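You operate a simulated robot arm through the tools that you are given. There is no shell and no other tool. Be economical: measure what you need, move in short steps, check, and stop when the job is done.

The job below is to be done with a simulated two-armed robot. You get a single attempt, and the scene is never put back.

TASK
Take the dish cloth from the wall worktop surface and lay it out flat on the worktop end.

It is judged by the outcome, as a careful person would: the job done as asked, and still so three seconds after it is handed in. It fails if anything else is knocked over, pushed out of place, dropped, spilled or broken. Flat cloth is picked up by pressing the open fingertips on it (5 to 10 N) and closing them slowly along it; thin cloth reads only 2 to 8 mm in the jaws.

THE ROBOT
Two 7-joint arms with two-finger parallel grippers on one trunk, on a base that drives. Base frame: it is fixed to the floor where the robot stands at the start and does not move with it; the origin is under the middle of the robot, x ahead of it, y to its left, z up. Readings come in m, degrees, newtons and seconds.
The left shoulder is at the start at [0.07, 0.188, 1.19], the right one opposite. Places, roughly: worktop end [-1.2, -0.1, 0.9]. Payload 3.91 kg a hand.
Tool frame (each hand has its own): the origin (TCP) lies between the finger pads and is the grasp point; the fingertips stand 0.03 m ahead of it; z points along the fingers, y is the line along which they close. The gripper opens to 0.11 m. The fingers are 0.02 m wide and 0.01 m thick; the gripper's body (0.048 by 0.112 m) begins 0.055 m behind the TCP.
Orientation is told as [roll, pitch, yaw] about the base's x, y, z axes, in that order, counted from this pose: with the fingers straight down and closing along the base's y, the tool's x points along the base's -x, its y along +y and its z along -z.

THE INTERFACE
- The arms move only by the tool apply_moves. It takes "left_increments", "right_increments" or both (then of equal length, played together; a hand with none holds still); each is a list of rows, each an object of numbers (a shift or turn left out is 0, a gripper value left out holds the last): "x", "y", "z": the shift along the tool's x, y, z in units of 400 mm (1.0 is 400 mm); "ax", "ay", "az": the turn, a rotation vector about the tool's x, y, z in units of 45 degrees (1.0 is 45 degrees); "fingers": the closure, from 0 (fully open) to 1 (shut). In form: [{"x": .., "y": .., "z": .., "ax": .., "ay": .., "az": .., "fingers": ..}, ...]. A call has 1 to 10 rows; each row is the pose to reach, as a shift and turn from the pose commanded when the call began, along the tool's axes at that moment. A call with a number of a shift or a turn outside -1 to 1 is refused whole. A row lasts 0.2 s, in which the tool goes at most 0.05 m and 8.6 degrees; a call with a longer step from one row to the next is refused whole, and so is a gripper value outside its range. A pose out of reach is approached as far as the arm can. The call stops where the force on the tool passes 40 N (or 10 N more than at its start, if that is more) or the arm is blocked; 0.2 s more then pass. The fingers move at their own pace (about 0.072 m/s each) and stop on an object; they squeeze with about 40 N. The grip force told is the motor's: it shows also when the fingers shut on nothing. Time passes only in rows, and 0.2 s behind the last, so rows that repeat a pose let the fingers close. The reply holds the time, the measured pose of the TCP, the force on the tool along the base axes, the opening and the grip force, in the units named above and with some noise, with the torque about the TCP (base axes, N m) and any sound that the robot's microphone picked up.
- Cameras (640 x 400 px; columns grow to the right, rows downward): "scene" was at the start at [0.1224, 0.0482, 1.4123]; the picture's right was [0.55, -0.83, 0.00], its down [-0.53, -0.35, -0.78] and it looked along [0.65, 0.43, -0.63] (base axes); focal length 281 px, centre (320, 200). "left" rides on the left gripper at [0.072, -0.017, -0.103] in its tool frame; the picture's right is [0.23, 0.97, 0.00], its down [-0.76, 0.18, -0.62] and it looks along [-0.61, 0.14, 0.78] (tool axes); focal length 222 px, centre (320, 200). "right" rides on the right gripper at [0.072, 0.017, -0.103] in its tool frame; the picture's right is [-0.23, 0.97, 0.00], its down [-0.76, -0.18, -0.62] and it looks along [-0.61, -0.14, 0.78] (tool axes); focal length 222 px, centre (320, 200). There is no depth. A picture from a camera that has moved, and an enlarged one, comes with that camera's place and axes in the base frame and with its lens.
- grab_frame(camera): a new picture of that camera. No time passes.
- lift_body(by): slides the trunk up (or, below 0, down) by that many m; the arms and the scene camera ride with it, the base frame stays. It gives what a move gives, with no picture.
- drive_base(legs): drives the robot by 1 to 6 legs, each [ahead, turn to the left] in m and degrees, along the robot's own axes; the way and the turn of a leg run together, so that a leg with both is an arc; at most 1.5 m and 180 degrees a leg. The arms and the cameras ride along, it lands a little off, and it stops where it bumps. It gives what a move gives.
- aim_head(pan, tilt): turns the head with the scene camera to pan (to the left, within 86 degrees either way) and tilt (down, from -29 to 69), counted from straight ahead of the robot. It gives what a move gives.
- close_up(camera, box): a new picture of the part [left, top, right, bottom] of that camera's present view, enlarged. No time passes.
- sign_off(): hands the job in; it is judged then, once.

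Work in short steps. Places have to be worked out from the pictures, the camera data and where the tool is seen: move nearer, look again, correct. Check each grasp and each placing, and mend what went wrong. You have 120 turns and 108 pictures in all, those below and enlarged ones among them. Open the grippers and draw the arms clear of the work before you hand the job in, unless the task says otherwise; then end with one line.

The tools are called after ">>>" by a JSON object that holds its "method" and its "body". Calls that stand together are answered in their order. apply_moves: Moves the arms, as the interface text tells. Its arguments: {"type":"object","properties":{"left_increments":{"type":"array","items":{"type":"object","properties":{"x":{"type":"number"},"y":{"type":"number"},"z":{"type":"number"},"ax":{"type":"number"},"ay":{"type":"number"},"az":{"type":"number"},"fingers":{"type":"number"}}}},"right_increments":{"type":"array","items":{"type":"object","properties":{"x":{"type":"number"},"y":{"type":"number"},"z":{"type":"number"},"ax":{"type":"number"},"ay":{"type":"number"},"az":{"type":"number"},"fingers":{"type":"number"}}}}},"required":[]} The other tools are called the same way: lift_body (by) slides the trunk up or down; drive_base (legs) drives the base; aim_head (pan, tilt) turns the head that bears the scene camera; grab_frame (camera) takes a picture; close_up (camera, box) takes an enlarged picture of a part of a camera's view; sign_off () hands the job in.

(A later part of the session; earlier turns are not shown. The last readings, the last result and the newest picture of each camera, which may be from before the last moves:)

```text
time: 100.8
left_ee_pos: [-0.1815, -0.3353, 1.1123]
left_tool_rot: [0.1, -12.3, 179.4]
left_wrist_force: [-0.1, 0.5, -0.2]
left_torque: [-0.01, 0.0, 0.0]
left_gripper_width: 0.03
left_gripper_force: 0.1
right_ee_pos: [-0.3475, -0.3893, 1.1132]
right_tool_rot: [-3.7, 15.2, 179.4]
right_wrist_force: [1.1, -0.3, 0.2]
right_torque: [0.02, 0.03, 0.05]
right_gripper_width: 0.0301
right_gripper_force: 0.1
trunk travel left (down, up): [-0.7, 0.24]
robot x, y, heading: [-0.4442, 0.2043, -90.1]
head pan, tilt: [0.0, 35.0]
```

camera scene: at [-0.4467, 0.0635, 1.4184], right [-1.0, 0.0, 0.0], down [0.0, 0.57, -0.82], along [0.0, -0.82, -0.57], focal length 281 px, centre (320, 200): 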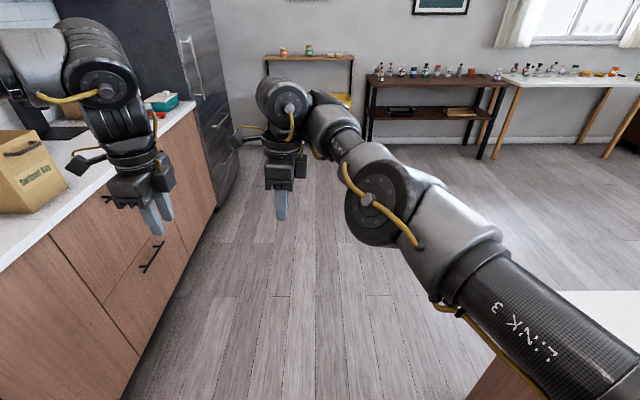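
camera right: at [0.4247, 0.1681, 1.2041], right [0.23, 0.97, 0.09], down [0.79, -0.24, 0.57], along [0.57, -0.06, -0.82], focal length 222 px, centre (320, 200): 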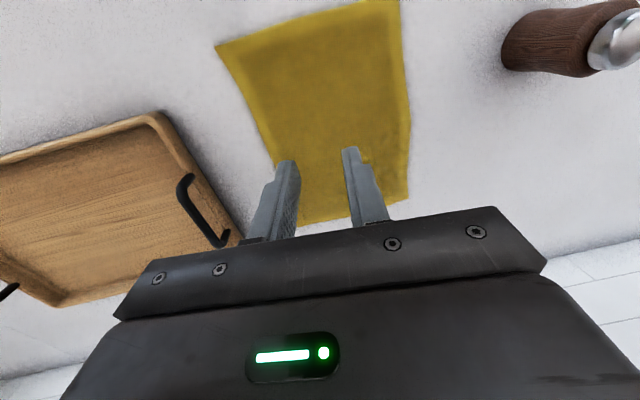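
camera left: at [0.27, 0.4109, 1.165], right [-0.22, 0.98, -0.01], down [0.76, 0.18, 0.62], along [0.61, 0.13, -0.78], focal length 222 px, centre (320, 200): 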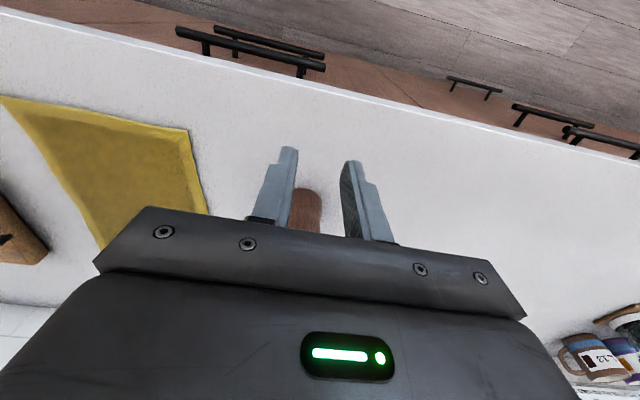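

Heights now match at 1.1125; hand line known. I drive so the hands come over the cloth's near edge: robot to (-0.125, 0.179), heading -17°.

>>> {"method": "drive_base", "body": {"legs": [[0, 85.9], [0.323, 0], [0, -13]]}}

>>> {"method": "grab_frame", "body": {"camera": "left"}}

>>> {"method": "grab_frame", "body": {"camera": "right"}}

>>> {"method": "grab_frame", "body": {"camera": "scene"}}

```text
time: 107.4
left_ee_pos: [0.4618, 0.2608, 1.1131]
left_tool_rot: [0.2, -12.4, -108.7]
left_wrist_force: [0.1, -0.1, -0.1]
left_torque: [-0.01, 0.01, 0.02]
left_gripper_width: 0.0301
left_gripper_force: 0.1
right_ee_pos: [0.4628, 0.0842, 1.112]
right_tool_rot: [-3.6, 15.2, -108.3]
right_wrist_force: [0.5, 0.0, -0.6]
right_torque: [0.02, 0.01, -0.01]
right_gripper_width: 0.0299
right_gripper_force: 0.1
trunk travel left (down, up): [-0.7, 0.24]
robot x, y, heading: [-0.1298, 0.1733, -18.3]
head pan, tilt: [0.0, 35.0]
```

```text
66 pictures are left
camera left: at [0.4755, 0.3529, 1.1979], right [0.99, -0.1, -0.05], down [-0.03, -0.63, 0.77], along [-0.11, -0.77, -0.63], focal length 222 px, centre (320, 200)
```

left: 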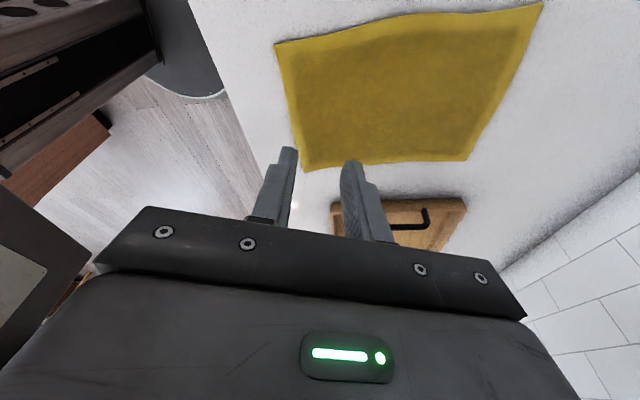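

```text
65 pictures are left
camera right: at [0.4984, 0.1172, 1.2298], right [0.86, -0.5, -0.12], down [-0.42, -0.81, 0.41], along [-0.3, -0.3, -0.9], focal length 222 px, centre (320, 200)
```

right: 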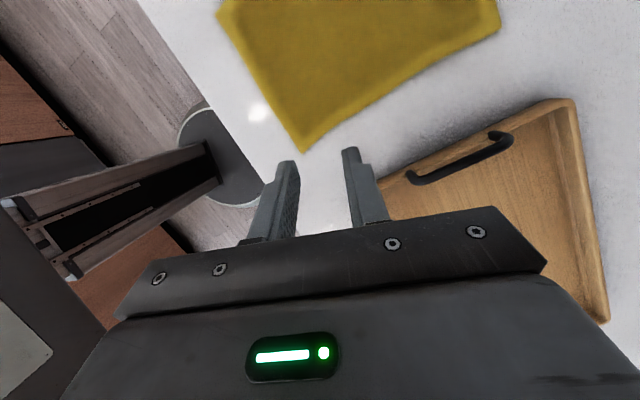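

```text
64 pictures are left
camera scene: at [0.0026, 0.13, 1.4183], right [-0.31, -0.95, 0.0], down [-0.55, 0.18, -0.82], along [0.78, -0.26, -0.57], focal length 281 px, centre (320, 200)
```

scene: 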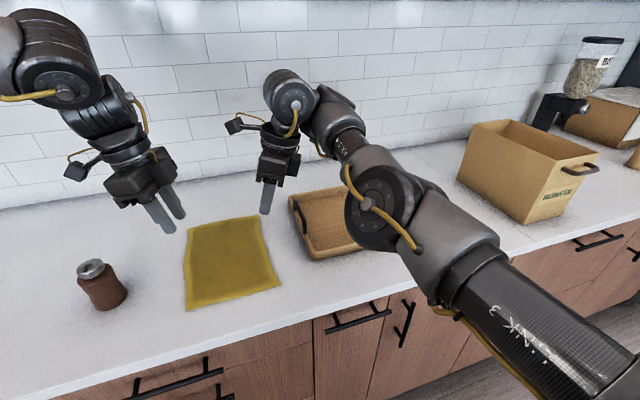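

Triangulating hand and head cameras, the cloth surface is actually at z ≈ 0.91 and the near edge is at x ≈ 0.405, y 0.088–0.2755. I back 0.02 m and bring the right hand inward ~16 mm with more tilt.

>>> {"method": "drive_base", "body": {"legs": [[-0.02, 0]]}}

>>> {"method": "apply_moves", "body": {"right_increments": [{"x": 0.02, "y": -0.005, "z": 0.005, "ay": 0.065}, {"x": 0.04, "y": -0.01, "z": 0.012, "ay": 0.13}, {"x": 0.04, "y": -0.01, "z": 0.012, "ay": 0.13}], "left_increments": [{"x": -0.01}, {"x": -0.02}, {"x": -0.02}]}}

```text
time: 108.2
left_ee_pos: [0.446, 0.2646, 1.1114]
left_tool_rot: [0.0, -12.4, -108.6]
left_wrist_force: [1.0, 0.0, -0.8]
left_torque: [0.02, 0.03, 0.0]
left_gripper_width: 0.0302
left_gripper_force: 0.1
right_ee_pos: [0.4472, 0.0888, 1.1098]
right_tool_rot: [-3.7, 15.2, -108.5]
right_wrist_force: [0.7, 0.3, -0.9]
right_torque: [-0.01, 0.01, 0.01]
right_gripper_width: 0.03
right_gripper_force: 0.1
trunk travel left (down, up): [-0.7, 0.24]
robot x, y, heading: [-0.1467, 0.1759, -18.1]
head pan, tilt: [0.0, 35.0]
```

```text
time: 109.0
left_ee_pos: [0.4396, 0.2585, 1.1151]
left_tool_rot: [0.2, -12.4, -108.6]
left_wrist_force: [-0.3, 0.4, -0.6]
left_torque: [0.03, -0.02, 0.0]
left_gripper_width: 0.0299
left_gripper_force: 0.1
right_ee_pos: [0.4427, 0.1073, 1.1305]
right_tool_rot: [-4.3, 20.7, -108.8]
right_wrist_force: [-0.8, 0.1, -0.2]
right_torque: [0.01, 0.0, -0.01]
right_gripper_width: 0.03
right_gripper_force: 0.1
right hand out of reach, approached as far as the arm can: row 1, 2, 3
trunk travel left (down, up): [-0.7, 0.24]
robot x, y, heading: [-0.1492, 0.1766, -18.3]
head pan, tilt: [0.0, 35.0]
```

Right tip is ~15 mm higher than the left; raise the left to match.

>>> {"method": "apply_moves", "body": {"left_increments": [{"x": -0.004, "z": -0.02}, {"x": -0.008, "z": -0.038}, {"x": -0.008, "z": -0.038}]}}

```text
time: 109.8
left_ee_pos: [0.4409, 0.2584, 1.1302]
left_tool_rot: [0.1, -12.4, -108.6]
left_wrist_force: [1.1, -0.2, 0.2]
left_torque: [-0.01, -0.02, -0.01]
left_gripper_width: 0.03
left_gripper_force: 0.0
right_ee_pos: [0.4442, 0.1064, 1.1294]
right_tool_rot: [-4.4, 20.6, -108.8]
right_wrist_force: [0.7, -0.3, -0.8]
right_torque: [0.02, 0.03, 0.0]
right_gripper_width: 0.0297
right_gripper_force: 0.0
trunk travel left (down, up): [-0.7, 0.24]
robot x, y, heading: [-0.1528, 0.1795, -18.4]
head pan, tilt: [0.0, 35.0]
```

Both tips at ~1.098. Lower the trunk 0.14 m and look.

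>>> {"method": "lift_body", "body": {"by": -0.14}}

>>> {"method": "grab_frame", "body": {"camera": "left"}}

>>> {"method": "grab_frame", "body": {"camera": "right"}}

>>> {"method": "grab_frame", "body": {"camera": "scene"}}

```text
time: 111.4
left_ee_pos: [0.441, 0.2587, 0.9885]
left_tool_rot: [0.2, -12.4, -108.7]
left_wrist_force: [-0.1, 0.3, -0.1]
left_torque: [0.0, -0.01, 0.0]
left_gripper_width: 0.0301
left_gripper_force: 0.0
right_ee_pos: [0.4439, 0.1075, 0.9908]
right_tool_rot: [-4.4, 20.7, -108.9]
right_wrist_force: [-0.2, 1.1, 0.4]
right_torque: [-0.01, 0.0, 0.01]
right_gripper_width: 0.0301
right_gripper_force: 0.1
trunk travel left (down, up): [-0.56, 0.38]
robot x, y, heading: [-0.1494, 0.1796, -18.5]
head pan, tilt: [0.0, 35.0]
```

```text
63 pictures are left
camera left: at [0.4535, 0.3513, 1.0746], right [0.99, -0.1, -0.05], down [-0.03, -0.63, 0.77], along [-0.11, -0.77, -0.63], focal length 222 px, centre (320, 200)
```

left: 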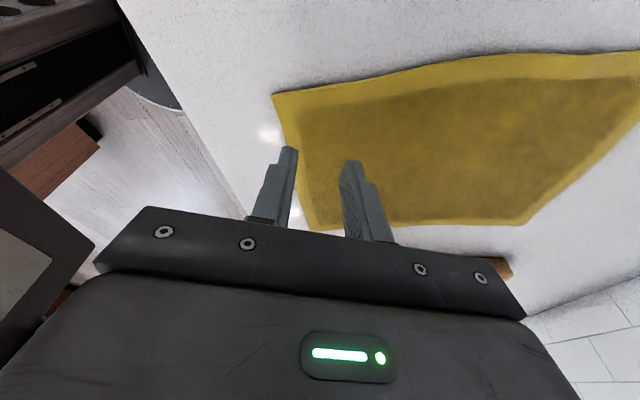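

```text
62 pictures are left
camera right: at [0.4777, 0.1291, 1.1108], right [0.86, -0.49, -0.15], down [-0.42, -0.84, 0.33], along [-0.29, -0.22, -0.93], focal length 222 px, centre (320, 200)
```

right: 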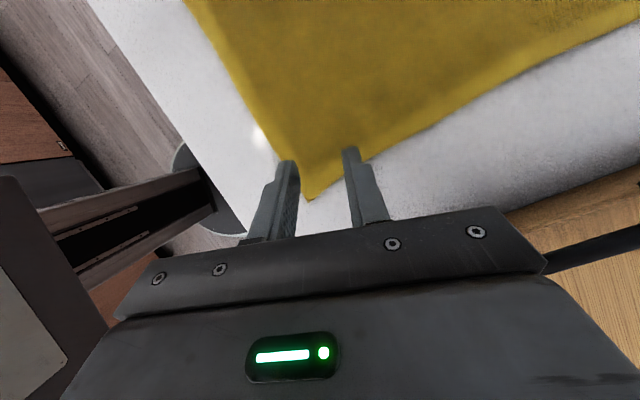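

```text
61 pictures are left
camera scene: at [-0.0172, 0.1359, 1.2785], right [-0.31, -0.95, 0.0], down [-0.54, 0.18, -0.82], along [0.78, -0.26, -0.57], focal length 281 px, centre (320, 200)
```

scene: 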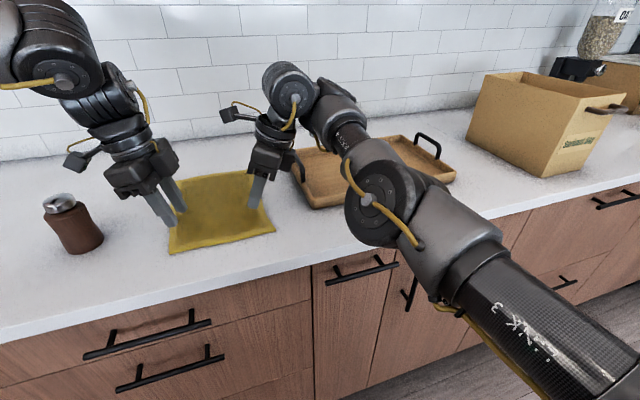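

Cloth consistently at z ≈ 0.91, edges x 0.403, y 0.087–0.276; tips are ~4.5 cm above and well placed. Lower 0.038 and read forces.

>>> {"method": "lift_body", "body": {"by": -0.038}}

>>> {"method": "grab_frame", "body": {"camera": "right"}}

>>> {"method": "grab_frame", "body": {"camera": "left"}}

```text
time: 112.2
left_ee_pos: [0.4393, 0.2591, 0.9518]
left_tool_rot: [0.2, -12.4, -108.7]
left_wrist_force: [0.4, 0.6, 0.5]
left_torque: [-0.02, 0.01, 0.03]
left_gripper_width: 0.0302
left_gripper_force: 0.1
right_ee_pos: [0.4443, 0.1073, 0.9518]
right_tool_rot: [-4.4, 20.7, -108.9]
right_wrist_force: [-0.1, 0.2, 0.4]
right_torque: [0.01, 0.05, 0.01]
right_gripper_width: 0.0297
right_gripper_force: 0.1
trunk travel left (down, up): [-0.522, 0.418]
robot x, y, heading: [-0.1483, 0.1758, -18.3]
head pan, tilt: [0.0, 35.0]
```

```text
60 pictures are left
camera right: at [0.4775, 0.1291, 1.0729], right [0.86, -0.49, -0.15], down [-0.42, -0.84, 0.33], along [-0.29, -0.22, -0.93], focal length 222 px, centre (320, 200)
```

right: 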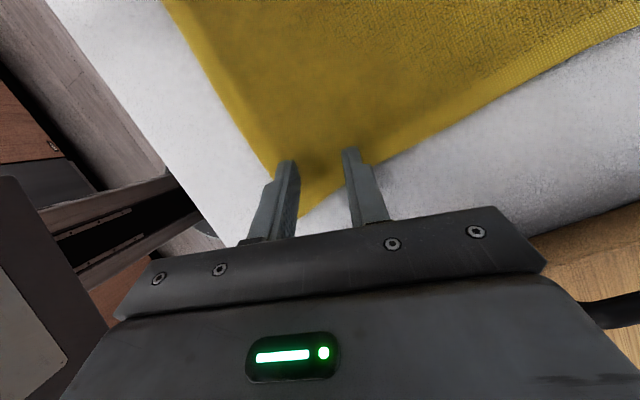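

```text
59 pictures are left
camera left: at [0.4533, 0.3513, 1.0367], right [0.99, -0.1, -0.05], down [-0.03, -0.63, 0.77], along [-0.11, -0.77, -0.63], focal length 222 px, centre (320, 200)
```

left: 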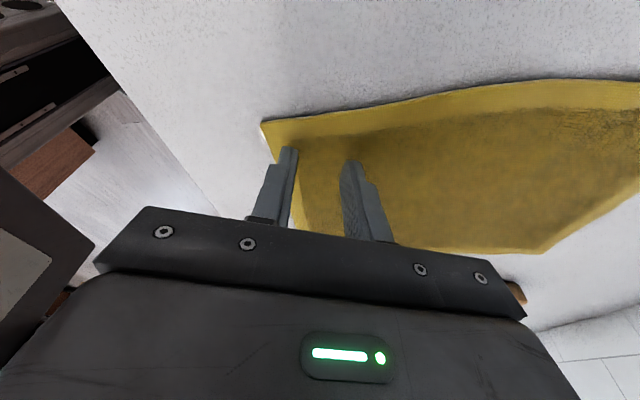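

No contact yet; lower 10 mm more.

>>> {"method": "lift_body", "body": {"by": -0.01}}

>>> {"method": "lift_body", "body": {"by": -0.008}}

```text
time: 112.8
left_ee_pos: [0.4384, 0.2587, 0.9454]
left_tool_rot: [0.4, -12.4, -108.8]
left_wrist_force: [0.2, 1.1, 10.1]
left_torque: [0.08, 0.05, -0.01]
left_gripper_width: 0.0298
left_gripper_force: 0.1
right_ee_pos: [0.4426, 0.1071, 0.9454]
right_tool_rot: [-4.0, 20.8, -108.6]
right_wrist_force: [1.5, 0.8, 16.2]
right_torque: [-0.01, -0.33, 0.0]
right_gripper_width: 0.0299
right_gripper_force: 0.0
trunk travel left (down, up): [-0.512, 0.428]
robot x, y, heading: [-0.1513, 0.181, -18.2]
head pan, tilt: [0.0, 35.0]
```

```text
time: 113.3
left_ee_pos: [0.438, 0.2585, 0.9436]
left_tool_rot: [0.9, -12.7, -108.7]
left_wrist_force: [-4.0, 1.7, 19.6]
left_torque: [0.21, 0.42, 0.02]
left_gripper_width: 0.0314
left_gripper_force: 1.5
right_ee_pos: [0.4433, 0.1073, 0.9442]
right_tool_rot: [-3.6, 21.2, -108.6]
right_wrist_force: [-3.7, 0.5, 15.0]
right_torque: [-0.03, -0.08, 0.02]
right_gripper_width: 0.0278
right_gripper_force: 0.1
trunk travel left (down, up): [-0.507, 0.433]
robot x, y, heading: [-0.1494, 0.1767, -18.2]
head pan, tilt: [0.0, 35.0]
stopped: the force on the tool passed its limit (the readings are from after the stop); the commanded pose is now the measured one
```

In contact, a bit too hard (≈20/15 N). Raise 4 mm to get 5–10 N.

>>> {"method": "lift_body", "body": {"by": 0.004}}

```text
time: 113.8
left_ee_pos: [0.4392, 0.2591, 0.9441]
left_tool_rot: [0.7, -12.5, -108.6]
left_wrist_force: [-0.9, -1.2, 5.2]
left_torque: [0.0, 0.09, 0.01]
left_gripper_width: 0.0302
left_gripper_force: 0.1
right_ee_pos: [0.4434, 0.1068, 0.9441]
right_tool_rot: [-3.9, 21.0, -108.7]
right_wrist_force: [-1.8, 0.1, 6.6]
right_torque: [0.0, -0.11, 0.0]
right_gripper_width: 0.0296
right_gripper_force: 0.1
trunk travel left (down, up): [-0.511, 0.429]
robot x, y, heading: [-0.1495, 0.1811, -17.9]
head pan, tilt: [0.0, 35.0]
```

5.2 N and 6.6 N — right in the window. Close both slowly.

>>> {"method": "apply_moves", "body": {"left_increments": [{"fingers": 0.75}, {"fingers": 0.78}, {"fingers": 0.81}, {"fingers": 0.84}, {"fingers": 0.87}, {"fingers": 0.9}, {"fingers": 0.93}, {"fingers": 0.96}, {"fingers": 1.0}, {"fingers": 1.0}], "right_increments": [{"fingers": 0.75}, {"fingers": 0.78}, {"fingers": 0.81}, {"fingers": 0.84}, {"fingers": 0.87}, {"fingers": 0.9}, {"fingers": 0.93}, {"fingers": 0.96}, {"fingers": 1.0}, {"fingers": 1.0}]}}

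>>> {"method": "grab_frame", "body": {"camera": "left"}}

>>> {"method": "grab_frame", "body": {"camera": "right"}}

```text
time: 116.0
left_ee_pos: [0.4403, 0.2576, 0.9441]
left_tool_rot: [0.7, -12.7, -108.6]
left_wrist_force: [0.6, -1.1, 4.1]
left_torque: [-0.04, -0.01, 0.02]
left_gripper_width: 0.0034
left_gripper_force: 39.7
right_ee_pos: [0.4443, 0.1074, 0.9453]
right_tool_rot: [-3.8, 21.0, -108.7]
right_wrist_force: [-0.8, 1.7, 3.1]
right_torque: [0.06, 0.01, 0.05]
right_gripper_width: 0.0036
right_gripper_force: 40.3
trunk travel left (down, up): [-0.511, 0.429]
robot x, y, heading: [-0.1494, 0.177, -18.3]
head pan, tilt: [0.0, 35.0]
```

```text
58 pictures are left
camera left: at [0.4538, 0.351, 1.0289], right [0.99, -0.1, -0.04], down [-0.03, -0.63, 0.78], along [-0.1, -0.77, -0.63], focal length 222 px, centre (320, 200)
```

left: 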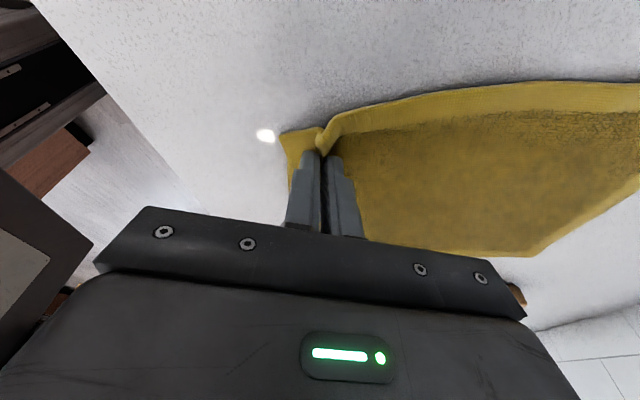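

```text
57 pictures are left
camera right: at [0.4774, 0.1285, 1.0663], right [0.86, -0.49, -0.14], down [-0.43, -0.85, 0.32], along [-0.28, -0.21, -0.94], focal length 222 px, centre (320, 200)
```

right: 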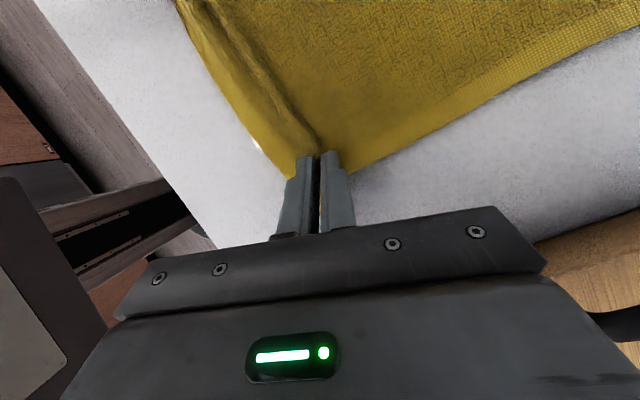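

Both pinches hold (3.4/3.6 mm). Raise the trunk 0.1 m and check.

>>> {"method": "lift_body", "body": {"by": 0.1}}

>>> {"method": "grab_frame", "body": {"camera": "scene"}}

```text
time: 117.3
left_ee_pos: [0.4418, 0.2597, 1.0437]
left_tool_rot: [0.8, -12.6, -108.5]
left_wrist_force: [-0.1, -0.4, 0.3]
left_torque: [-0.03, 0.05, 0.03]
left_gripper_width: 0.0036
left_gripper_force: 39.8
right_ee_pos: [0.4452, 0.1075, 1.0444]
right_tool_rot: [-4.0, 21.0, -108.8]
right_wrist_force: [-0.4, 0.8, -0.3]
right_torque: [0.04, 0.02, 0.04]
right_gripper_width: 0.0036
right_gripper_force: 40.2
trunk travel left (down, up): [-0.611, 0.329]
robot x, y, heading: [-0.148, 0.179, -18.3]
head pan, tilt: [0.0, 35.0]
```

```text
56 pictures are left
camera scene: at [-0.0163, 0.136, 1.3291], right [-0.31, -0.95, 0.0], down [-0.55, 0.18, -0.82], along [0.78, -0.26, -0.57], focal length 281 px, centre (320, 200)
```

scene: 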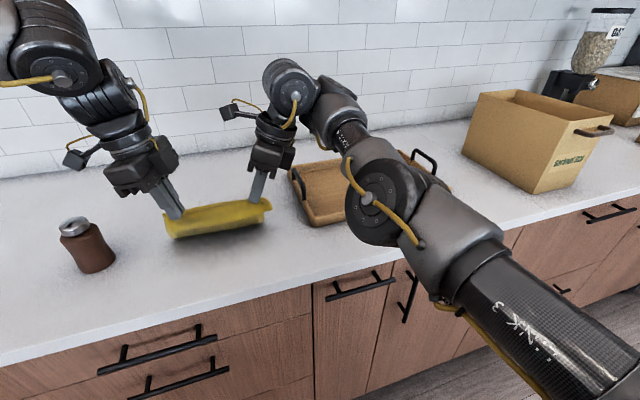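

The cloth is coming up evenly. Raise another 0.26 m.

>>> {"method": "lift_body", "body": {"by": 0.2}}

>>> {"method": "drive_base", "body": {"legs": [[-0.12, 0]]}}

>>> {"method": "lift_body", "body": {"by": 0.12}}

>>> {"method": "grab_frame", "body": {"camera": "scene"}}

```text
time: 119.5
left_ee_pos: [0.4405, 0.2588, 1.2436]
left_tool_rot: [0.7, -12.7, -108.5]
left_wrist_force: [-0.1, -1.4, 0.1]
left_torque: [-0.02, 0.03, 0.04]
left_gripper_width: 0.0036
left_gripper_force: 40.2
right_ee_pos: [0.4464, 0.1075, 1.2436]
right_tool_rot: [-4.0, 21.0, -108.8]
right_wrist_force: [-0.3, 1.3, 0.2]
right_torque: [0.01, -0.01, 0.05]
right_gripper_width: 0.0035
right_gripper_force: 40.2
trunk travel left (down, up): [-0.811, 0.129]
robot x, y, heading: [-0.1522, 0.1767, -18.1]
head pan, tilt: [0.0, 35.0]
```

```text
time: 120.8
left_ee_pos: [0.3295, 0.2963, 1.2421]
left_tool_rot: [0.5, -12.6, -108.5]
left_wrist_force: [-0.4, -0.6, -0.2]
left_torque: [-0.05, 0.02, -0.02]
left_gripper_width: 0.0036
left_gripper_force: 39.8
right_ee_pos: [0.3344, 0.1449, 1.243]
right_tool_rot: [-4.2, 20.8, -108.8]
right_wrist_force: [0.1, 0.8, -0.2]
right_torque: [0.03, 0.02, 0.07]
right_gripper_width: 0.0036
right_gripper_force: 39.6
trunk travel left (down, up): [-0.811, 0.129]
robot x, y, heading: [-0.26, 0.2149, -18.2]
head pan, tilt: [0.0, 35.0]
```

```text
time: 122.2
left_ee_pos: [0.3281, 0.2977, 1.364]
left_tool_rot: [0.7, -12.6, -108.5]
left_wrist_force: [0.2, -0.9, 0.9]
left_torque: [-0.01, -0.01, -0.01]
left_gripper_width: 0.0036
left_gripper_force: 39.9
right_ee_pos: [0.3311, 0.1461, 1.3646]
right_tool_rot: [-4.1, 21.1, -108.7]
right_wrist_force: [0.2, 0.6, 0.1]
right_torque: [0.02, -0.03, 0.02]
right_gripper_width: 0.0035
right_gripper_force: 40.2
trunk travel left (down, up): [-0.931, 0.009]
robot x, y, heading: [-0.2631, 0.2129, -18.1]
head pan, tilt: [0.0, 35.0]
```

```text
55 pictures are left
camera scene: at [-0.1309, 0.1736, 1.6493], right [-0.31, -0.95, 0.0], down [-0.55, 0.18, -0.82], along [0.78, -0.25, -0.57], focal length 281 px, centre (320, 200)
```

scene: 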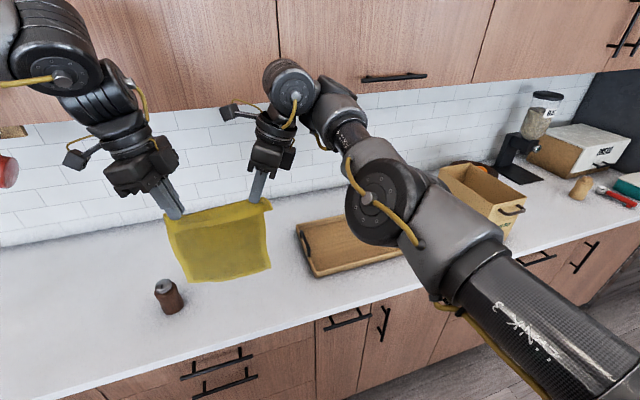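

The cloth hangs well spread between both hands. Now turn clockwise to face the island and look at the worktop end.

>>> {"method": "drive_base", "body": {"legs": [[0, -150]]}}

>>> {"method": "aim_head", "body": {"pan": 25, "tilt": 30}}

>>> {"method": "grab_frame", "body": {"camera": "scene"}}

>>> {"method": "aim_head", "body": {"pan": -20, "tilt": 30}}

>>> {"method": "grab_frame", "body": {"camera": "scene"}}

```text
time: 129.0
left_ee_pos: [-0.7568, -0.1177, 1.3637]
left_tool_rot: [0.7, -12.6, 97.6]
left_wrist_force: [-0.7, -0.1, -0.4]
left_torque: [0.05, 0.0, 0.06]
left_gripper_width: 0.0032
left_gripper_force: 39.6
right_ee_pos: [-0.8267, 0.0154, 1.3649]
right_tool_rot: [-4.0, 21.1, 97.4]
right_wrist_force: [0.7, -0.8, -0.6]
right_torque: [-0.01, -0.01, 0.07]
right_gripper_width: 0.0033
right_gripper_force: 40.3
trunk travel left (down, up): [-0.931, 0.009]
robot x, y, heading: [-0.2618, 0.2101, -171.9]
head pan, tilt: [0.0, 35.0]
```

```text
time: 129.9
left_ee_pos: [-0.7572, -0.1174, 1.3644]
left_tool_rot: [0.7, -12.6, 97.5]
left_wrist_force: [-1.2, 0.7, 0.2]
left_torque: [0.0, 0.0, 0.08]
left_gripper_width: 0.003
left_gripper_force: 39.9
right_ee_pos: [-0.827, 0.0168, 1.363]
right_tool_rot: [-4.0, 21.0, 97.3]
right_wrist_force: [-0.1, 0.0, -0.5]
right_torque: [-0.05, -0.06, 0.09]
right_gripper_width: 0.003
right_gripper_force: 39.5
trunk travel left (down, up): [-0.931, 0.009]
robot x, y, heading: [-0.2617, 0.2154, -172.0]
head pan, tilt: [25.0, 30.0]
```

```text
54 pictures are left
camera scene: at [-0.3875, 0.1595, 1.657], right [-0.54, 0.84, 0.0], down [0.42, 0.27, -0.87], along [-0.73, -0.47, -0.5], focal length 281 px, centre (320, 200)
```

scene: 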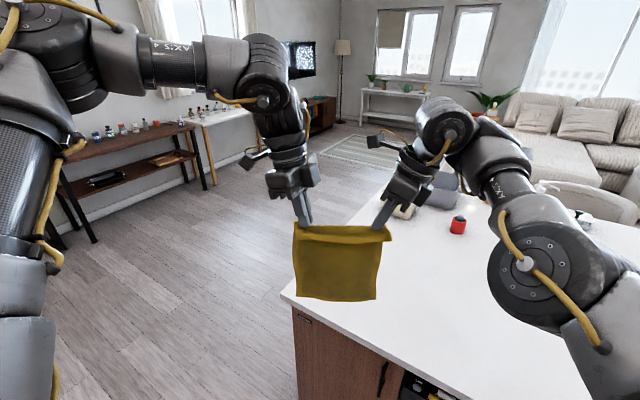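

```text
time: 131.0
left_ee_pos: [-0.7568, -0.1161, 1.3643]
left_tool_rot: [0.7, -12.7, 97.6]
left_wrist_force: [-0.1, 0.7, 0.3]
left_torque: [0.05, 0.0, 0.08]
left_gripper_width: 0.0031
left_gripper_force: 39.7
right_ee_pos: [-0.8282, 0.0162, 1.3636]
right_tool_rot: [-4.1, 21.0, 97.4]
right_wrist_force: [0.2, -1.5, 0.6]
right_torque: [-0.04, -0.02, 0.07]
right_gripper_width: 0.0033
right_gripper_force: 40.2
trunk travel left (down, up): [-0.931, 0.009]
robot x, y, heading: [-0.2607, 0.2192, -172.3]
head pan, tilt: [-20.0, 30.0]
```

```text
53 pictures are left
camera scene: at [-0.4, 0.2271, 1.657], right [0.21, 0.98, 0.0], down [0.49, -0.1, -0.87], along [-0.85, 0.18, -0.5], focal length 281 px, centre (320, 200)
```

scene: 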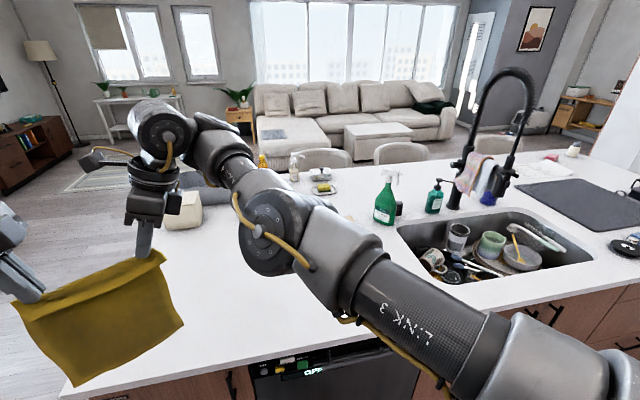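

Island corner is at about (-0.88, -0.30), free top around (-0.9…-1.4, -0.3…0.3); a bin stands at x < -1.45. Target: robot (-0.574, -0.04), heading 165°, so the hands are over (-1.165, -0.08), then lay while arcing back.

>>> {"method": "drive_base", "body": {"legs": [[0, 31.5], [0.4, 0], [0, -54]]}}

>>> {"method": "aim_head", "body": {"pan": 0, "tilt": 45}}

>>> {"method": "grab_frame", "body": {"camera": "scene"}}

```text
time: 137.4
left_ee_pos: [-1.1464, -0.1576, 1.3641]
left_tool_rot: [0.7, -12.7, 75.3]
left_wrist_force: [-0.1, 1.0, -0.9]
left_torque: [0.07, 0.02, 0.06]
left_gripper_width: 0.0026
left_gripper_force: 40.2
right_ee_pos: [-1.1604, -0.0066, 1.3639]
right_tool_rot: [-4.0, 20.8, 75.0]
right_wrist_force: [0.5, -0.2, 0.5]
right_torque: [-0.05, 0.0, 0.08]
right_gripper_width: 0.0034
right_gripper_force: 39.9
trunk travel left (down, up): [-0.931, 0.009]
robot x, y, heading: [-0.5608, -0.037, 165.8]
head pan, tilt: [-20.0, 30.0]
```

```text
time: 138.2
left_ee_pos: [-1.1473, -0.157, 1.3651]
left_tool_rot: [0.7, -12.7, 75.3]
left_wrist_force: [-0.2, 0.7, -0.4]
left_torque: [0.06, 0.03, 0.09]
left_gripper_width: 0.0028
left_gripper_force: 39.7
right_ee_pos: [-1.1602, -0.0057, 1.3642]
right_tool_rot: [-4.0, 21.0, 75.1]
right_wrist_force: [1.0, -0.9, 0.0]
right_torque: [-0.09, 0.01, 0.1]
right_gripper_width: 0.0032
right_gripper_force: 40.2
trunk travel left (down, up): [-0.931, 0.009]
robot x, y, heading: [-0.5626, -0.0378, 165.6]
head pan, tilt: [0.0, 45.0]
```

```text
52 pictures are left
camera scene: at [-0.6897, -0.0032, 1.6345], right [0.25, 0.97, 0.0], down [0.68, -0.18, -0.71], along [-0.69, 0.18, -0.71], focal length 281 px, centre (320, 200)
```

scene: 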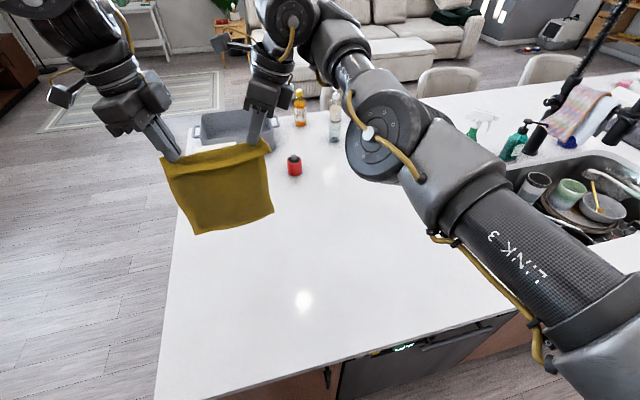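

All good: end edge y ≈ -0.315, near edge x ≈ -0.90. I go 2 cm further forward and lower 0.16 m, then look.

>>> {"method": "drive_base", "body": {"legs": [[0.022, 0]]}}

>>> {"method": "lift_body", "body": {"by": -0.16}}

>>> {"method": "grab_frame", "body": {"camera": "scene"}}

>>> {"method": "grab_frame", "body": {"camera": "left"}}

```text
time: 139.0
left_ee_pos: [-1.1626, -0.1546, 1.3674]
left_tool_rot: [0.9, -12.5, 75.2]
left_wrist_force: [1.0, 0.8, 1.2]
left_torque: [0.05, 0.06, 0.09]
left_gripper_width: 0.0029
left_gripper_force: 40.0
right_ee_pos: [-1.1767, -0.0035, 1.3686]
right_tool_rot: [-3.8, 21.0, 75.3]
right_wrist_force: [1.0, -1.0, 0.8]
right_torque: [-0.02, 0.02, 0.08]
right_gripper_width: 0.0032
right_gripper_force: 40.0
trunk travel left (down, up): [-0.931, 0.009]
robot x, y, heading: [-0.5818, -0.0252, 165.8]
head pan, tilt: [0.0, 45.0]
```

```text
time: 140.9
left_ee_pos: [-1.1677, -0.1517, 1.2046]
left_tool_rot: [0.9, -12.5, 75.3]
left_wrist_force: [-0.1, 0.5, -0.8]
left_torque: [0.06, -0.02, 0.08]
left_gripper_width: 0.003
left_gripper_force: 40.3
right_ee_pos: [-1.1806, -0.0011, 1.2049]
right_tool_rot: [-3.9, 21.0, 75.3]
right_wrist_force: [-0.4, -0.8, 0.1]
right_torque: [-0.03, 0.0, 0.11]
right_gripper_width: 0.0033
right_gripper_force: 40.4
trunk travel left (down, up): [-0.771, 0.169]
robot x, y, heading: [-0.5828, -0.0325, 165.7]
head pan, tilt: [0.0, 45.0]
```

```text
51 pictures are left
camera scene: at [-0.7102, 0.0016, 1.4745], right [0.25, 0.97, 0.0], down [0.69, -0.17, -0.71], along [-0.69, 0.17, -0.71], focal length 281 px, centre (320, 200)
```

scene: 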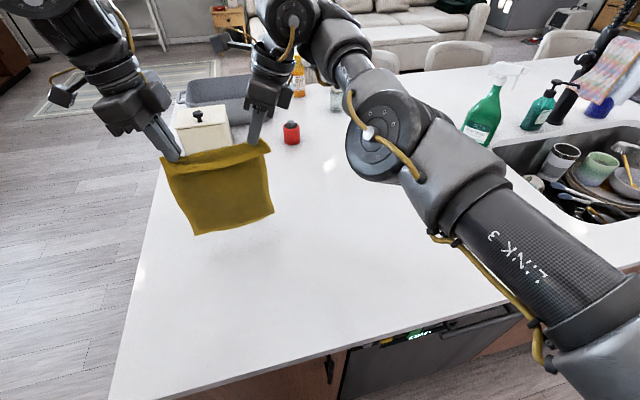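

```text
50 pictures are left
camera left: at [-1.1732, -0.248, 1.2888], right [-1.0, 0.03, -0.04], down [-0.01, 0.63, 0.78], along [0.05, 0.78, -0.63], focal length 222 px, centre (320, 200)
```

left: 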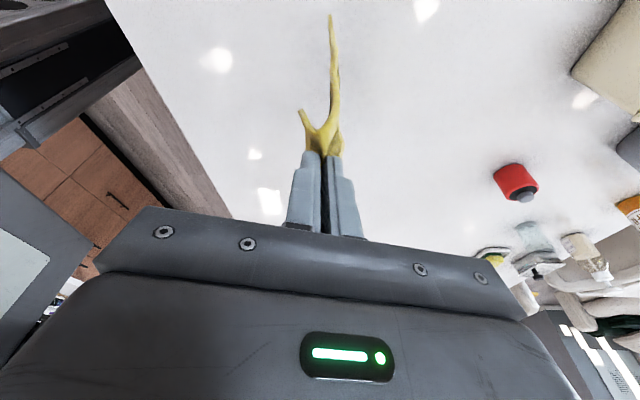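

The cloth bottom is ~5 cm above the top; the flap on the robot side splays outward. Lower 5.5 cm to touch, then begin peeling: lower and arc back.

>>> {"method": "lift_body", "body": {"by": -0.065}}

>>> {"method": "grab_frame", "body": {"camera": "left"}}

>>> {"method": "grab_frame", "body": {"camera": "scene"}}

```text
time: 141.9
left_ee_pos: [-1.1676, -0.1513, 1.1399]
left_tool_rot: [0.7, -12.6, 75.2]
left_wrist_force: [0.6, 0.2, -0.2]
left_torque: [0.0, -0.02, 0.05]
left_gripper_width: 0.0028
left_gripper_force: 40.4
right_ee_pos: [-1.1823, -0.0001, 1.1382]
right_tool_rot: [-4.0, 21.0, 75.2]
right_wrist_force: [-1.0, -1.0, 0.4]
right_torque: [-0.05, 0.02, 0.12]
right_gripper_width: 0.0031
right_gripper_force: 40.7
trunk travel left (down, up): [-0.706, 0.234]
robot x, y, heading: [-0.5831, -0.0307, 165.7]
head pan, tilt: [0.0, 45.0]
```

```text
49 pictures are left
camera left: at [-1.1735, -0.2479, 1.2236], right [-1.0, 0.03, -0.04], down [-0.01, 0.63, 0.78], along [0.05, 0.78, -0.63], focal length 222 px, centre (320, 200)
```

left: 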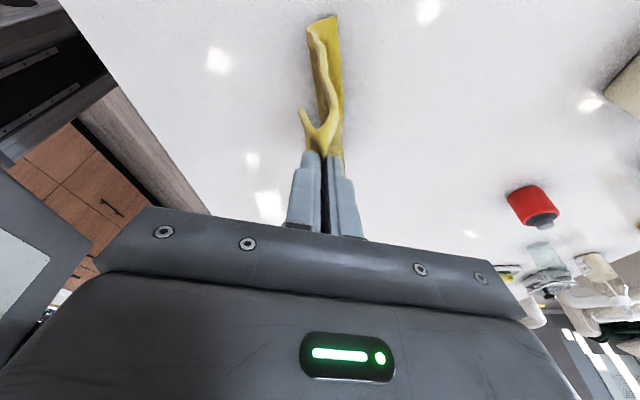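

```text
48 pictures are left
camera scene: at [-0.7106, 0.0016, 1.4095], right [0.25, 0.97, 0.0], down [0.69, -0.17, -0.71], along [-0.69, 0.17, -0.71], focal length 281 px, centre (320, 200)
```

scene: 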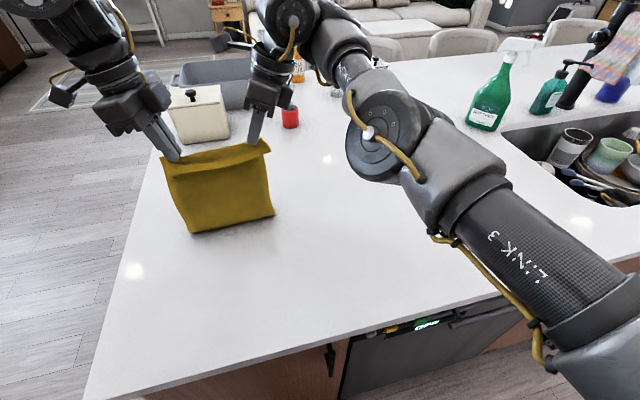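

The bottom edge touched and is bowing; I raise 1.5 cm so that it only grazes and move back 3 cm so the edge trails away from the robot.

>>> {"method": "lift_body", "body": {"by": 0.018}}

>>> {"method": "drive_base", "body": {"legs": [[-0.032, -1]]}}

>>> {"method": "grab_frame", "body": {"camera": "left"}}

```text
time: 142.6
left_ee_pos: [-1.1671, -0.1519, 1.1571]
left_tool_rot: [0.7, -12.5, 75.4]
left_wrist_force: [-0.7, -0.2, -0.1]
left_torque: [-0.02, -0.03, 0.1]
left_gripper_width: 0.0027
left_gripper_force: 40.0
right_ee_pos: [-1.1814, -0.0009, 1.1577]
right_tool_rot: [-4.1, 21.0, 75.1]
right_wrist_force: [-0.1, -0.7, 0.0]
right_torque: [-0.08, 0.02, 0.11]
right_gripper_width: 0.0032
right_gripper_force: 40.2
trunk travel left (down, up): [-0.724, 0.216]
robot x, y, heading: [-0.5832, -0.0301, 165.6]
head pan, tilt: [0.0, 45.0]
```

```text
time: 143.4
left_ee_pos: [-1.1436, -0.149, 1.1536]
left_tool_rot: [0.4, -12.7, 74.3]
left_wrist_force: [-1.1, 0.5, -0.5]
left_torque: [0.04, -0.02, 0.07]
left_gripper_width: 0.003
left_gripper_force: 40.0
right_ee_pos: [-1.1555, 0.0018, 1.1538]
right_tool_rot: [-4.2, 21.0, 74.1]
right_wrist_force: [-0.7, -1.1, 0.5]
right_torque: [-0.05, -0.03, 0.1]
right_gripper_width: 0.0032
right_gripper_force: 39.7
trunk travel left (down, up): [-0.724, 0.216]
robot x, y, heading: [-0.5549, -0.0384, 164.7]
head pan, tilt: [0.0, 45.0]
```

```text
47 pictures are left
camera left: at [-1.1525, -0.2455, 1.238], right [-1.0, 0.05, -0.04], down [0.0, 0.63, 0.78], along [0.06, 0.77, -0.63], focal length 222 px, centre (320, 200)
```

left: 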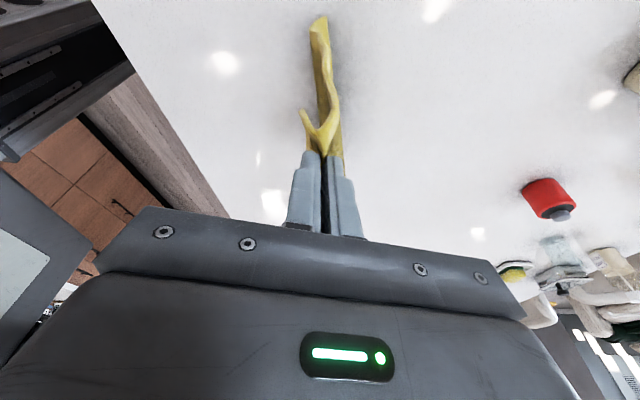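

The foot is bent slightly toward the robot. I lift clear, then touch only lightly and pull back so friction bends it the right way.

>>> {"method": "lift_body", "body": {"by": 0.03}}

>>> {"method": "grab_frame", "body": {"camera": "left"}}

>>> {"method": "lift_body", "body": {"by": -0.022}}

>>> {"method": "grab_frame", "body": {"camera": "left"}}

```text
time: 144.2
left_ee_pos: [-1.1383, -0.1495, 1.1881]
left_tool_rot: [0.8, -12.6, 74.3]
left_wrist_force: [-0.2, 0.9, -0.1]
left_torque: [0.04, 0.01, 0.08]
left_gripper_width: 0.0028
left_gripper_force: 40.1
right_ee_pos: [-1.1482, 0.0013, 1.187]
right_tool_rot: [-4.0, 21.0, 74.1]
right_wrist_force: [0.3, -1.4, 0.8]
right_torque: [-0.02, 0.05, 0.04]
right_gripper_width: 0.0033
right_gripper_force: 39.8
trunk travel left (down, up): [-0.754, 0.186]
robot x, y, heading: [-0.5536, -0.0429, 164.7]
head pan, tilt: [0.0, 45.0]
```

```text
46 pictures are left
camera left: at [-1.1457, -0.2458, 1.2717], right [-1.0, 0.05, -0.04], down [0.0, 0.63, 0.78], along [0.06, 0.78, -0.63], focal length 222 px, centre (320, 200)
```

left: 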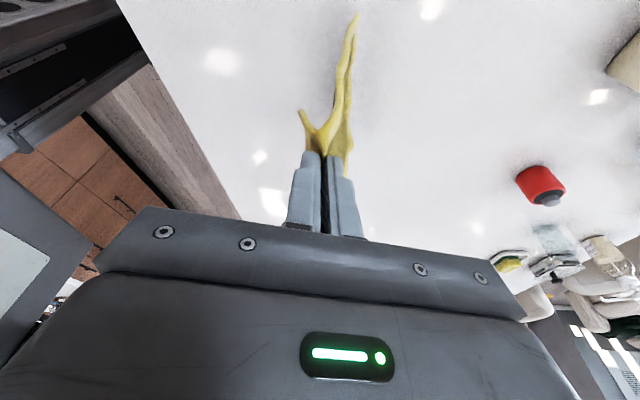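

```text
time: 144.8
left_ee_pos: [-1.1402, -0.1489, 1.1645]
left_tool_rot: [0.6, -12.6, 74.3]
left_wrist_force: [0.4, 1.4, -0.3]
left_torque: [0.03, -0.02, 0.09]
left_gripper_width: 0.0028
left_gripper_force: 39.7
right_ee_pos: [-1.1509, 0.0012, 1.1649]
right_tool_rot: [-4.0, 21.0, 74.0]
right_wrist_force: [-0.7, -0.1, 0.7]
right_torque: [-0.05, 0.04, 0.05]
right_gripper_width: 0.0028
right_gripper_force: 40.5
trunk travel left (down, up): [-0.732, 0.208]
robot x, y, heading: [-0.5523, -0.0387, 164.4]
head pan, tilt: [0.0, 45.0]
```

```text
45 pictures are left
camera left: at [-1.1466, -0.2456, 1.2492], right [-1.0, 0.05, -0.04], down [0.0, 0.63, 0.78], along [0.06, 0.78, -0.63], focal length 222 px, centre (320, 200)
```

left: 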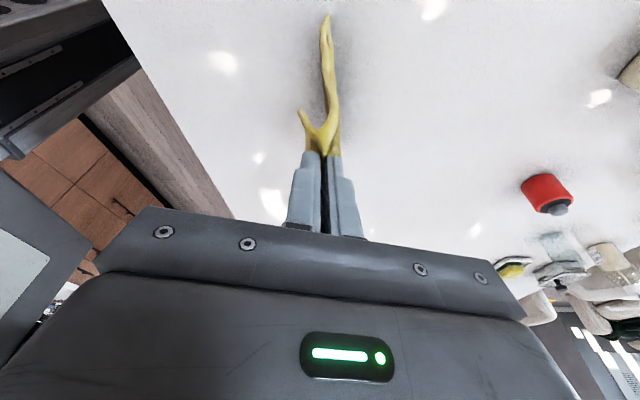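

The cloth swings as a pendulum. I go forward again (the stop swings the edge away from me) and lower straight after it to a firmer contact.

>>> {"method": "drive_base", "body": {"legs": [[0.045, 1]]}}

>>> {"method": "lift_body", "body": {"by": -0.03}}

>>> {"method": "grab_frame", "body": {"camera": "left"}}

```text
time: 145.7
left_ee_pos: [-1.17, -0.1508, 1.1721]
left_tool_rot: [1.5, -12.6, 75.2]
left_wrist_force: [1.1, -0.3, 0.8]
left_torque: [0.0, 0.01, 0.07]
left_gripper_width: 0.0029
left_gripper_force: 40.4
right_ee_pos: [-1.1849, -0.002, 1.1716]
right_tool_rot: [-3.3, 21.0, 75.8]
right_wrist_force: [0.7, -1.1, -0.2]
right_torque: [0.04, 0.02, 0.07]
right_gripper_width: 0.003
right_gripper_force: 39.9
trunk travel left (down, up): [-0.732, 0.208]
robot x, y, heading: [-0.5973, -0.0264, 166.0]
head pan, tilt: [0.0, 45.0]
```

```text
time: 146.5
left_ee_pos: [-1.1752, -0.1495, 1.139]
left_tool_rot: [1.1, -12.6, 75.3]
left_wrist_force: [0.4, 0.6, 0.3]
left_torque: [0.04, 0.03, 0.11]
left_gripper_width: 0.0029
left_gripper_force: 40.3
right_ee_pos: [-1.1894, -0.0001, 1.1387]
right_tool_rot: [-3.5, 21.0, 75.7]
right_wrist_force: [-0.4, -1.8, 0.0]
right_torque: [0.0, 0.04, 0.06]
right_gripper_width: 0.0028
right_gripper_force: 39.7
trunk travel left (down, up): [-0.702, 0.238]
robot x, y, heading: [-0.5953, -0.0263, 165.6]
head pan, tilt: [0.0, 45.0]
```

```text
44 pictures are left
camera left: at [-1.1805, -0.2467, 1.2229], right [-1.0, 0.03, -0.03], down [-0.01, 0.63, 0.78], along [0.04, 0.78, -0.63], focal length 222 px, centre (320, 200)
```

left: 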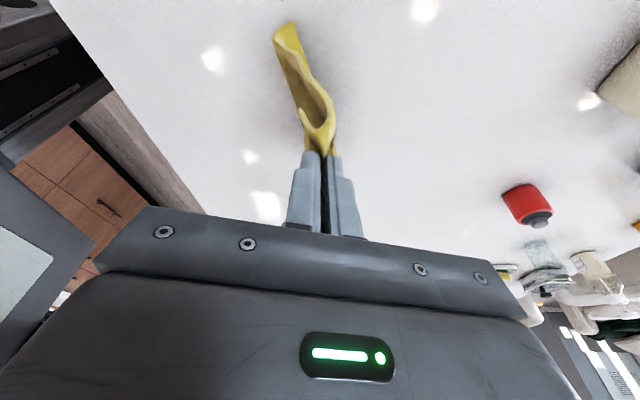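

Leaning the wrong way after going forward. I lift clear, let the swing settle, then lower to a grazing height.

>>> {"method": "lift_body", "body": {"by": 0.045}}

>>> {"method": "apply_moves", "body": {"left_increments": [{"x": 0}, {"x": 0}, {"x": 0}, {"x": 0}, {"x": 0}, {"x": 0}, {"x": 0}, {"x": 0}, {"x": 0}, {"x": 0}]}}

>>> {"method": "grab_frame", "body": {"camera": "left"}}

>>> {"method": "lift_body", "body": {"by": -0.022}}

>>> {"method": "grab_frame", "body": {"camera": "left"}}

```text
time: 147.4
left_ee_pos: [-1.1782, -0.1495, 1.1821]
left_tool_rot: [0.8, -12.6, 75.3]
left_wrist_force: [0.0, 1.0, -0.5]
left_torque: [0.02, 0.01, 0.11]
left_gripper_width: 0.0029
left_gripper_force: 39.6
right_ee_pos: [-1.1923, -0.0, 1.1819]
right_tool_rot: [-3.7, 21.0, 75.6]
right_wrist_force: [0.0, -1.3, -0.4]
right_torque: [0.0, 0.01, 0.08]
right_gripper_width: 0.0033
right_gripper_force: 40.0
trunk travel left (down, up): [-0.747, 0.193]
robot x, y, heading: [-0.5976, -0.0289, 166.2]
head pan, tilt: [0.0, 45.0]
```

```text
time: 149.6
left_ee_pos: [-1.177, -0.1489, 1.1821]
left_tool_rot: [1.0, -12.6, 75.3]
left_wrist_force: [-0.9, 0.4, 0.2]
left_torque: [0.05, -0.03, 0.07]
left_gripper_width: 0.0029
left_gripper_force: 40.4
right_ee_pos: [-1.1918, -0.0005, 1.1826]
right_tool_rot: [-3.6, 21.0, 75.6]
right_wrist_force: [-0.2, -0.6, 0.8]
right_torque: [0.0, -0.02, 0.06]
right_gripper_width: 0.0033
right_gripper_force: 40.3
trunk travel left (down, up): [-0.747, 0.193]
robot x, y, heading: [-0.598, -0.0281, 165.9]
head pan, tilt: [0.0, 45.0]
```

```text
43 pictures are left
camera left: at [-1.1827, -0.2462, 1.2667], right [-1.0, 0.03, -0.03], down [-0.01, 0.63, 0.78], along [0.04, 0.78, -0.63], focal length 222 px, centre (320, 200)
```

left: 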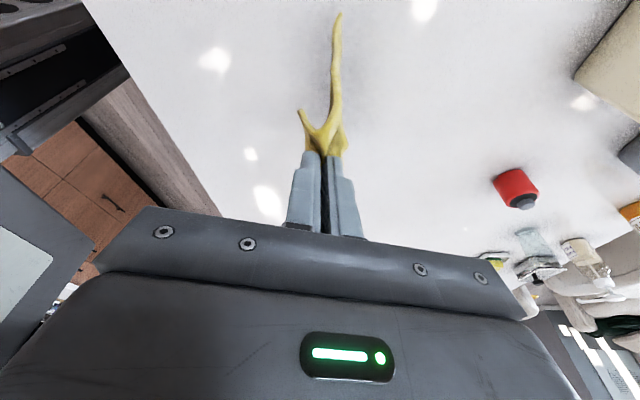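

```text
time: 150.2
left_ee_pos: [-1.1774, -0.1499, 1.161]
left_tool_rot: [1.0, -12.6, 75.2]
left_wrist_force: [0.6, -0.2, 0.0]
left_torque: [0.03, 0.0, 0.11]
left_gripper_width: 0.0026
left_gripper_force: 40.4
right_ee_pos: [-1.1919, 0.0004, 1.161]
right_tool_rot: [-3.5, 21.1, 75.6]
right_wrist_force: [0.8, -0.3, -0.3]
right_torque: [-0.05, 0.02, 0.07]
right_gripper_width: 0.003
right_gripper_force: 39.8
trunk travel left (down, up): [-0.725, 0.215]
robot x, y, heading: [-0.5989, -0.0249, 165.9]
head pan, tilt: [0.0, 45.0]
```

```text
42 pictures are left
camera left: at [-1.1826, -0.2462, 1.2447], right [-1.0, 0.03, -0.03], down [-0.01, 0.63, 0.78], along [0.04, 0.78, -0.63], focal length 222 px, centre (320, 200)
```

left: 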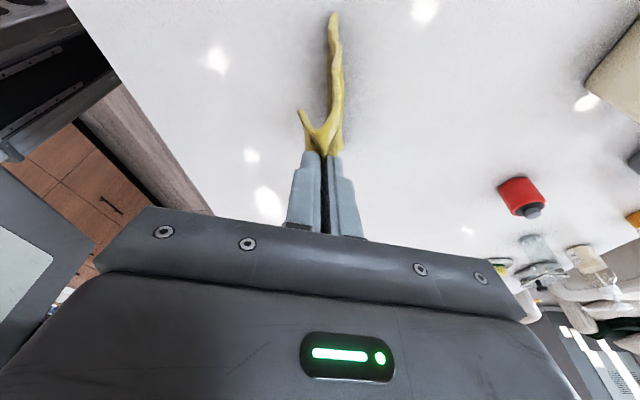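

Vertical and just touching. Now back 3 cm.

>>> {"method": "drive_base", "body": {"legs": [[-0.03, -0.9]]}}

>>> {"method": "grab_frame", "body": {"camera": "left"}}

```text
time: 151.1
left_ee_pos: [-1.1553, -0.1484, 1.1571]
left_tool_rot: [0.6, -12.6, 74.5]
left_wrist_force: [0.5, 0.9, -0.2]
left_torque: [0.03, -0.04, 0.07]
left_gripper_width: 0.0028
left_gripper_force: 39.4
right_ee_pos: [-1.1679, 0.0028, 1.1563]
right_tool_rot: [-3.8, 21.0, 74.6]
right_wrist_force: [-0.1, -0.5, -0.9]
right_torque: [-0.03, -0.03, 0.13]
right_gripper_width: 0.003
right_gripper_force: 39.9
trunk travel left (down, up): [-0.725, 0.215]
robot x, y, heading: [-0.5663, -0.0346, 165.0]
head pan, tilt: [0.0, 45.0]
```

```text
41 pictures are left
camera left: at [-1.1622, -0.2445, 1.2416], right [-1.0, 0.04, -0.04], down [0.0, 0.63, 0.78], along [0.06, 0.78, -0.63], focal length 222 px, centre (320, 200)
```

left: 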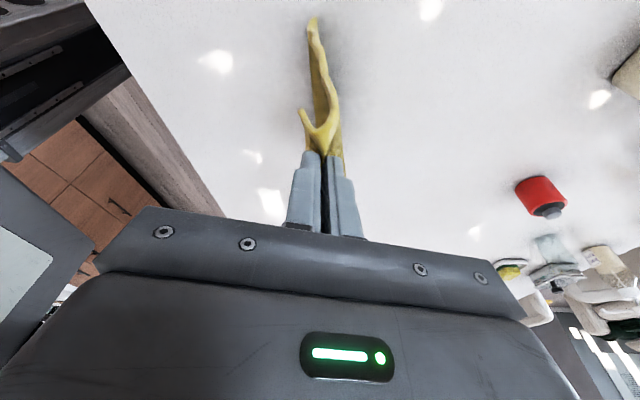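

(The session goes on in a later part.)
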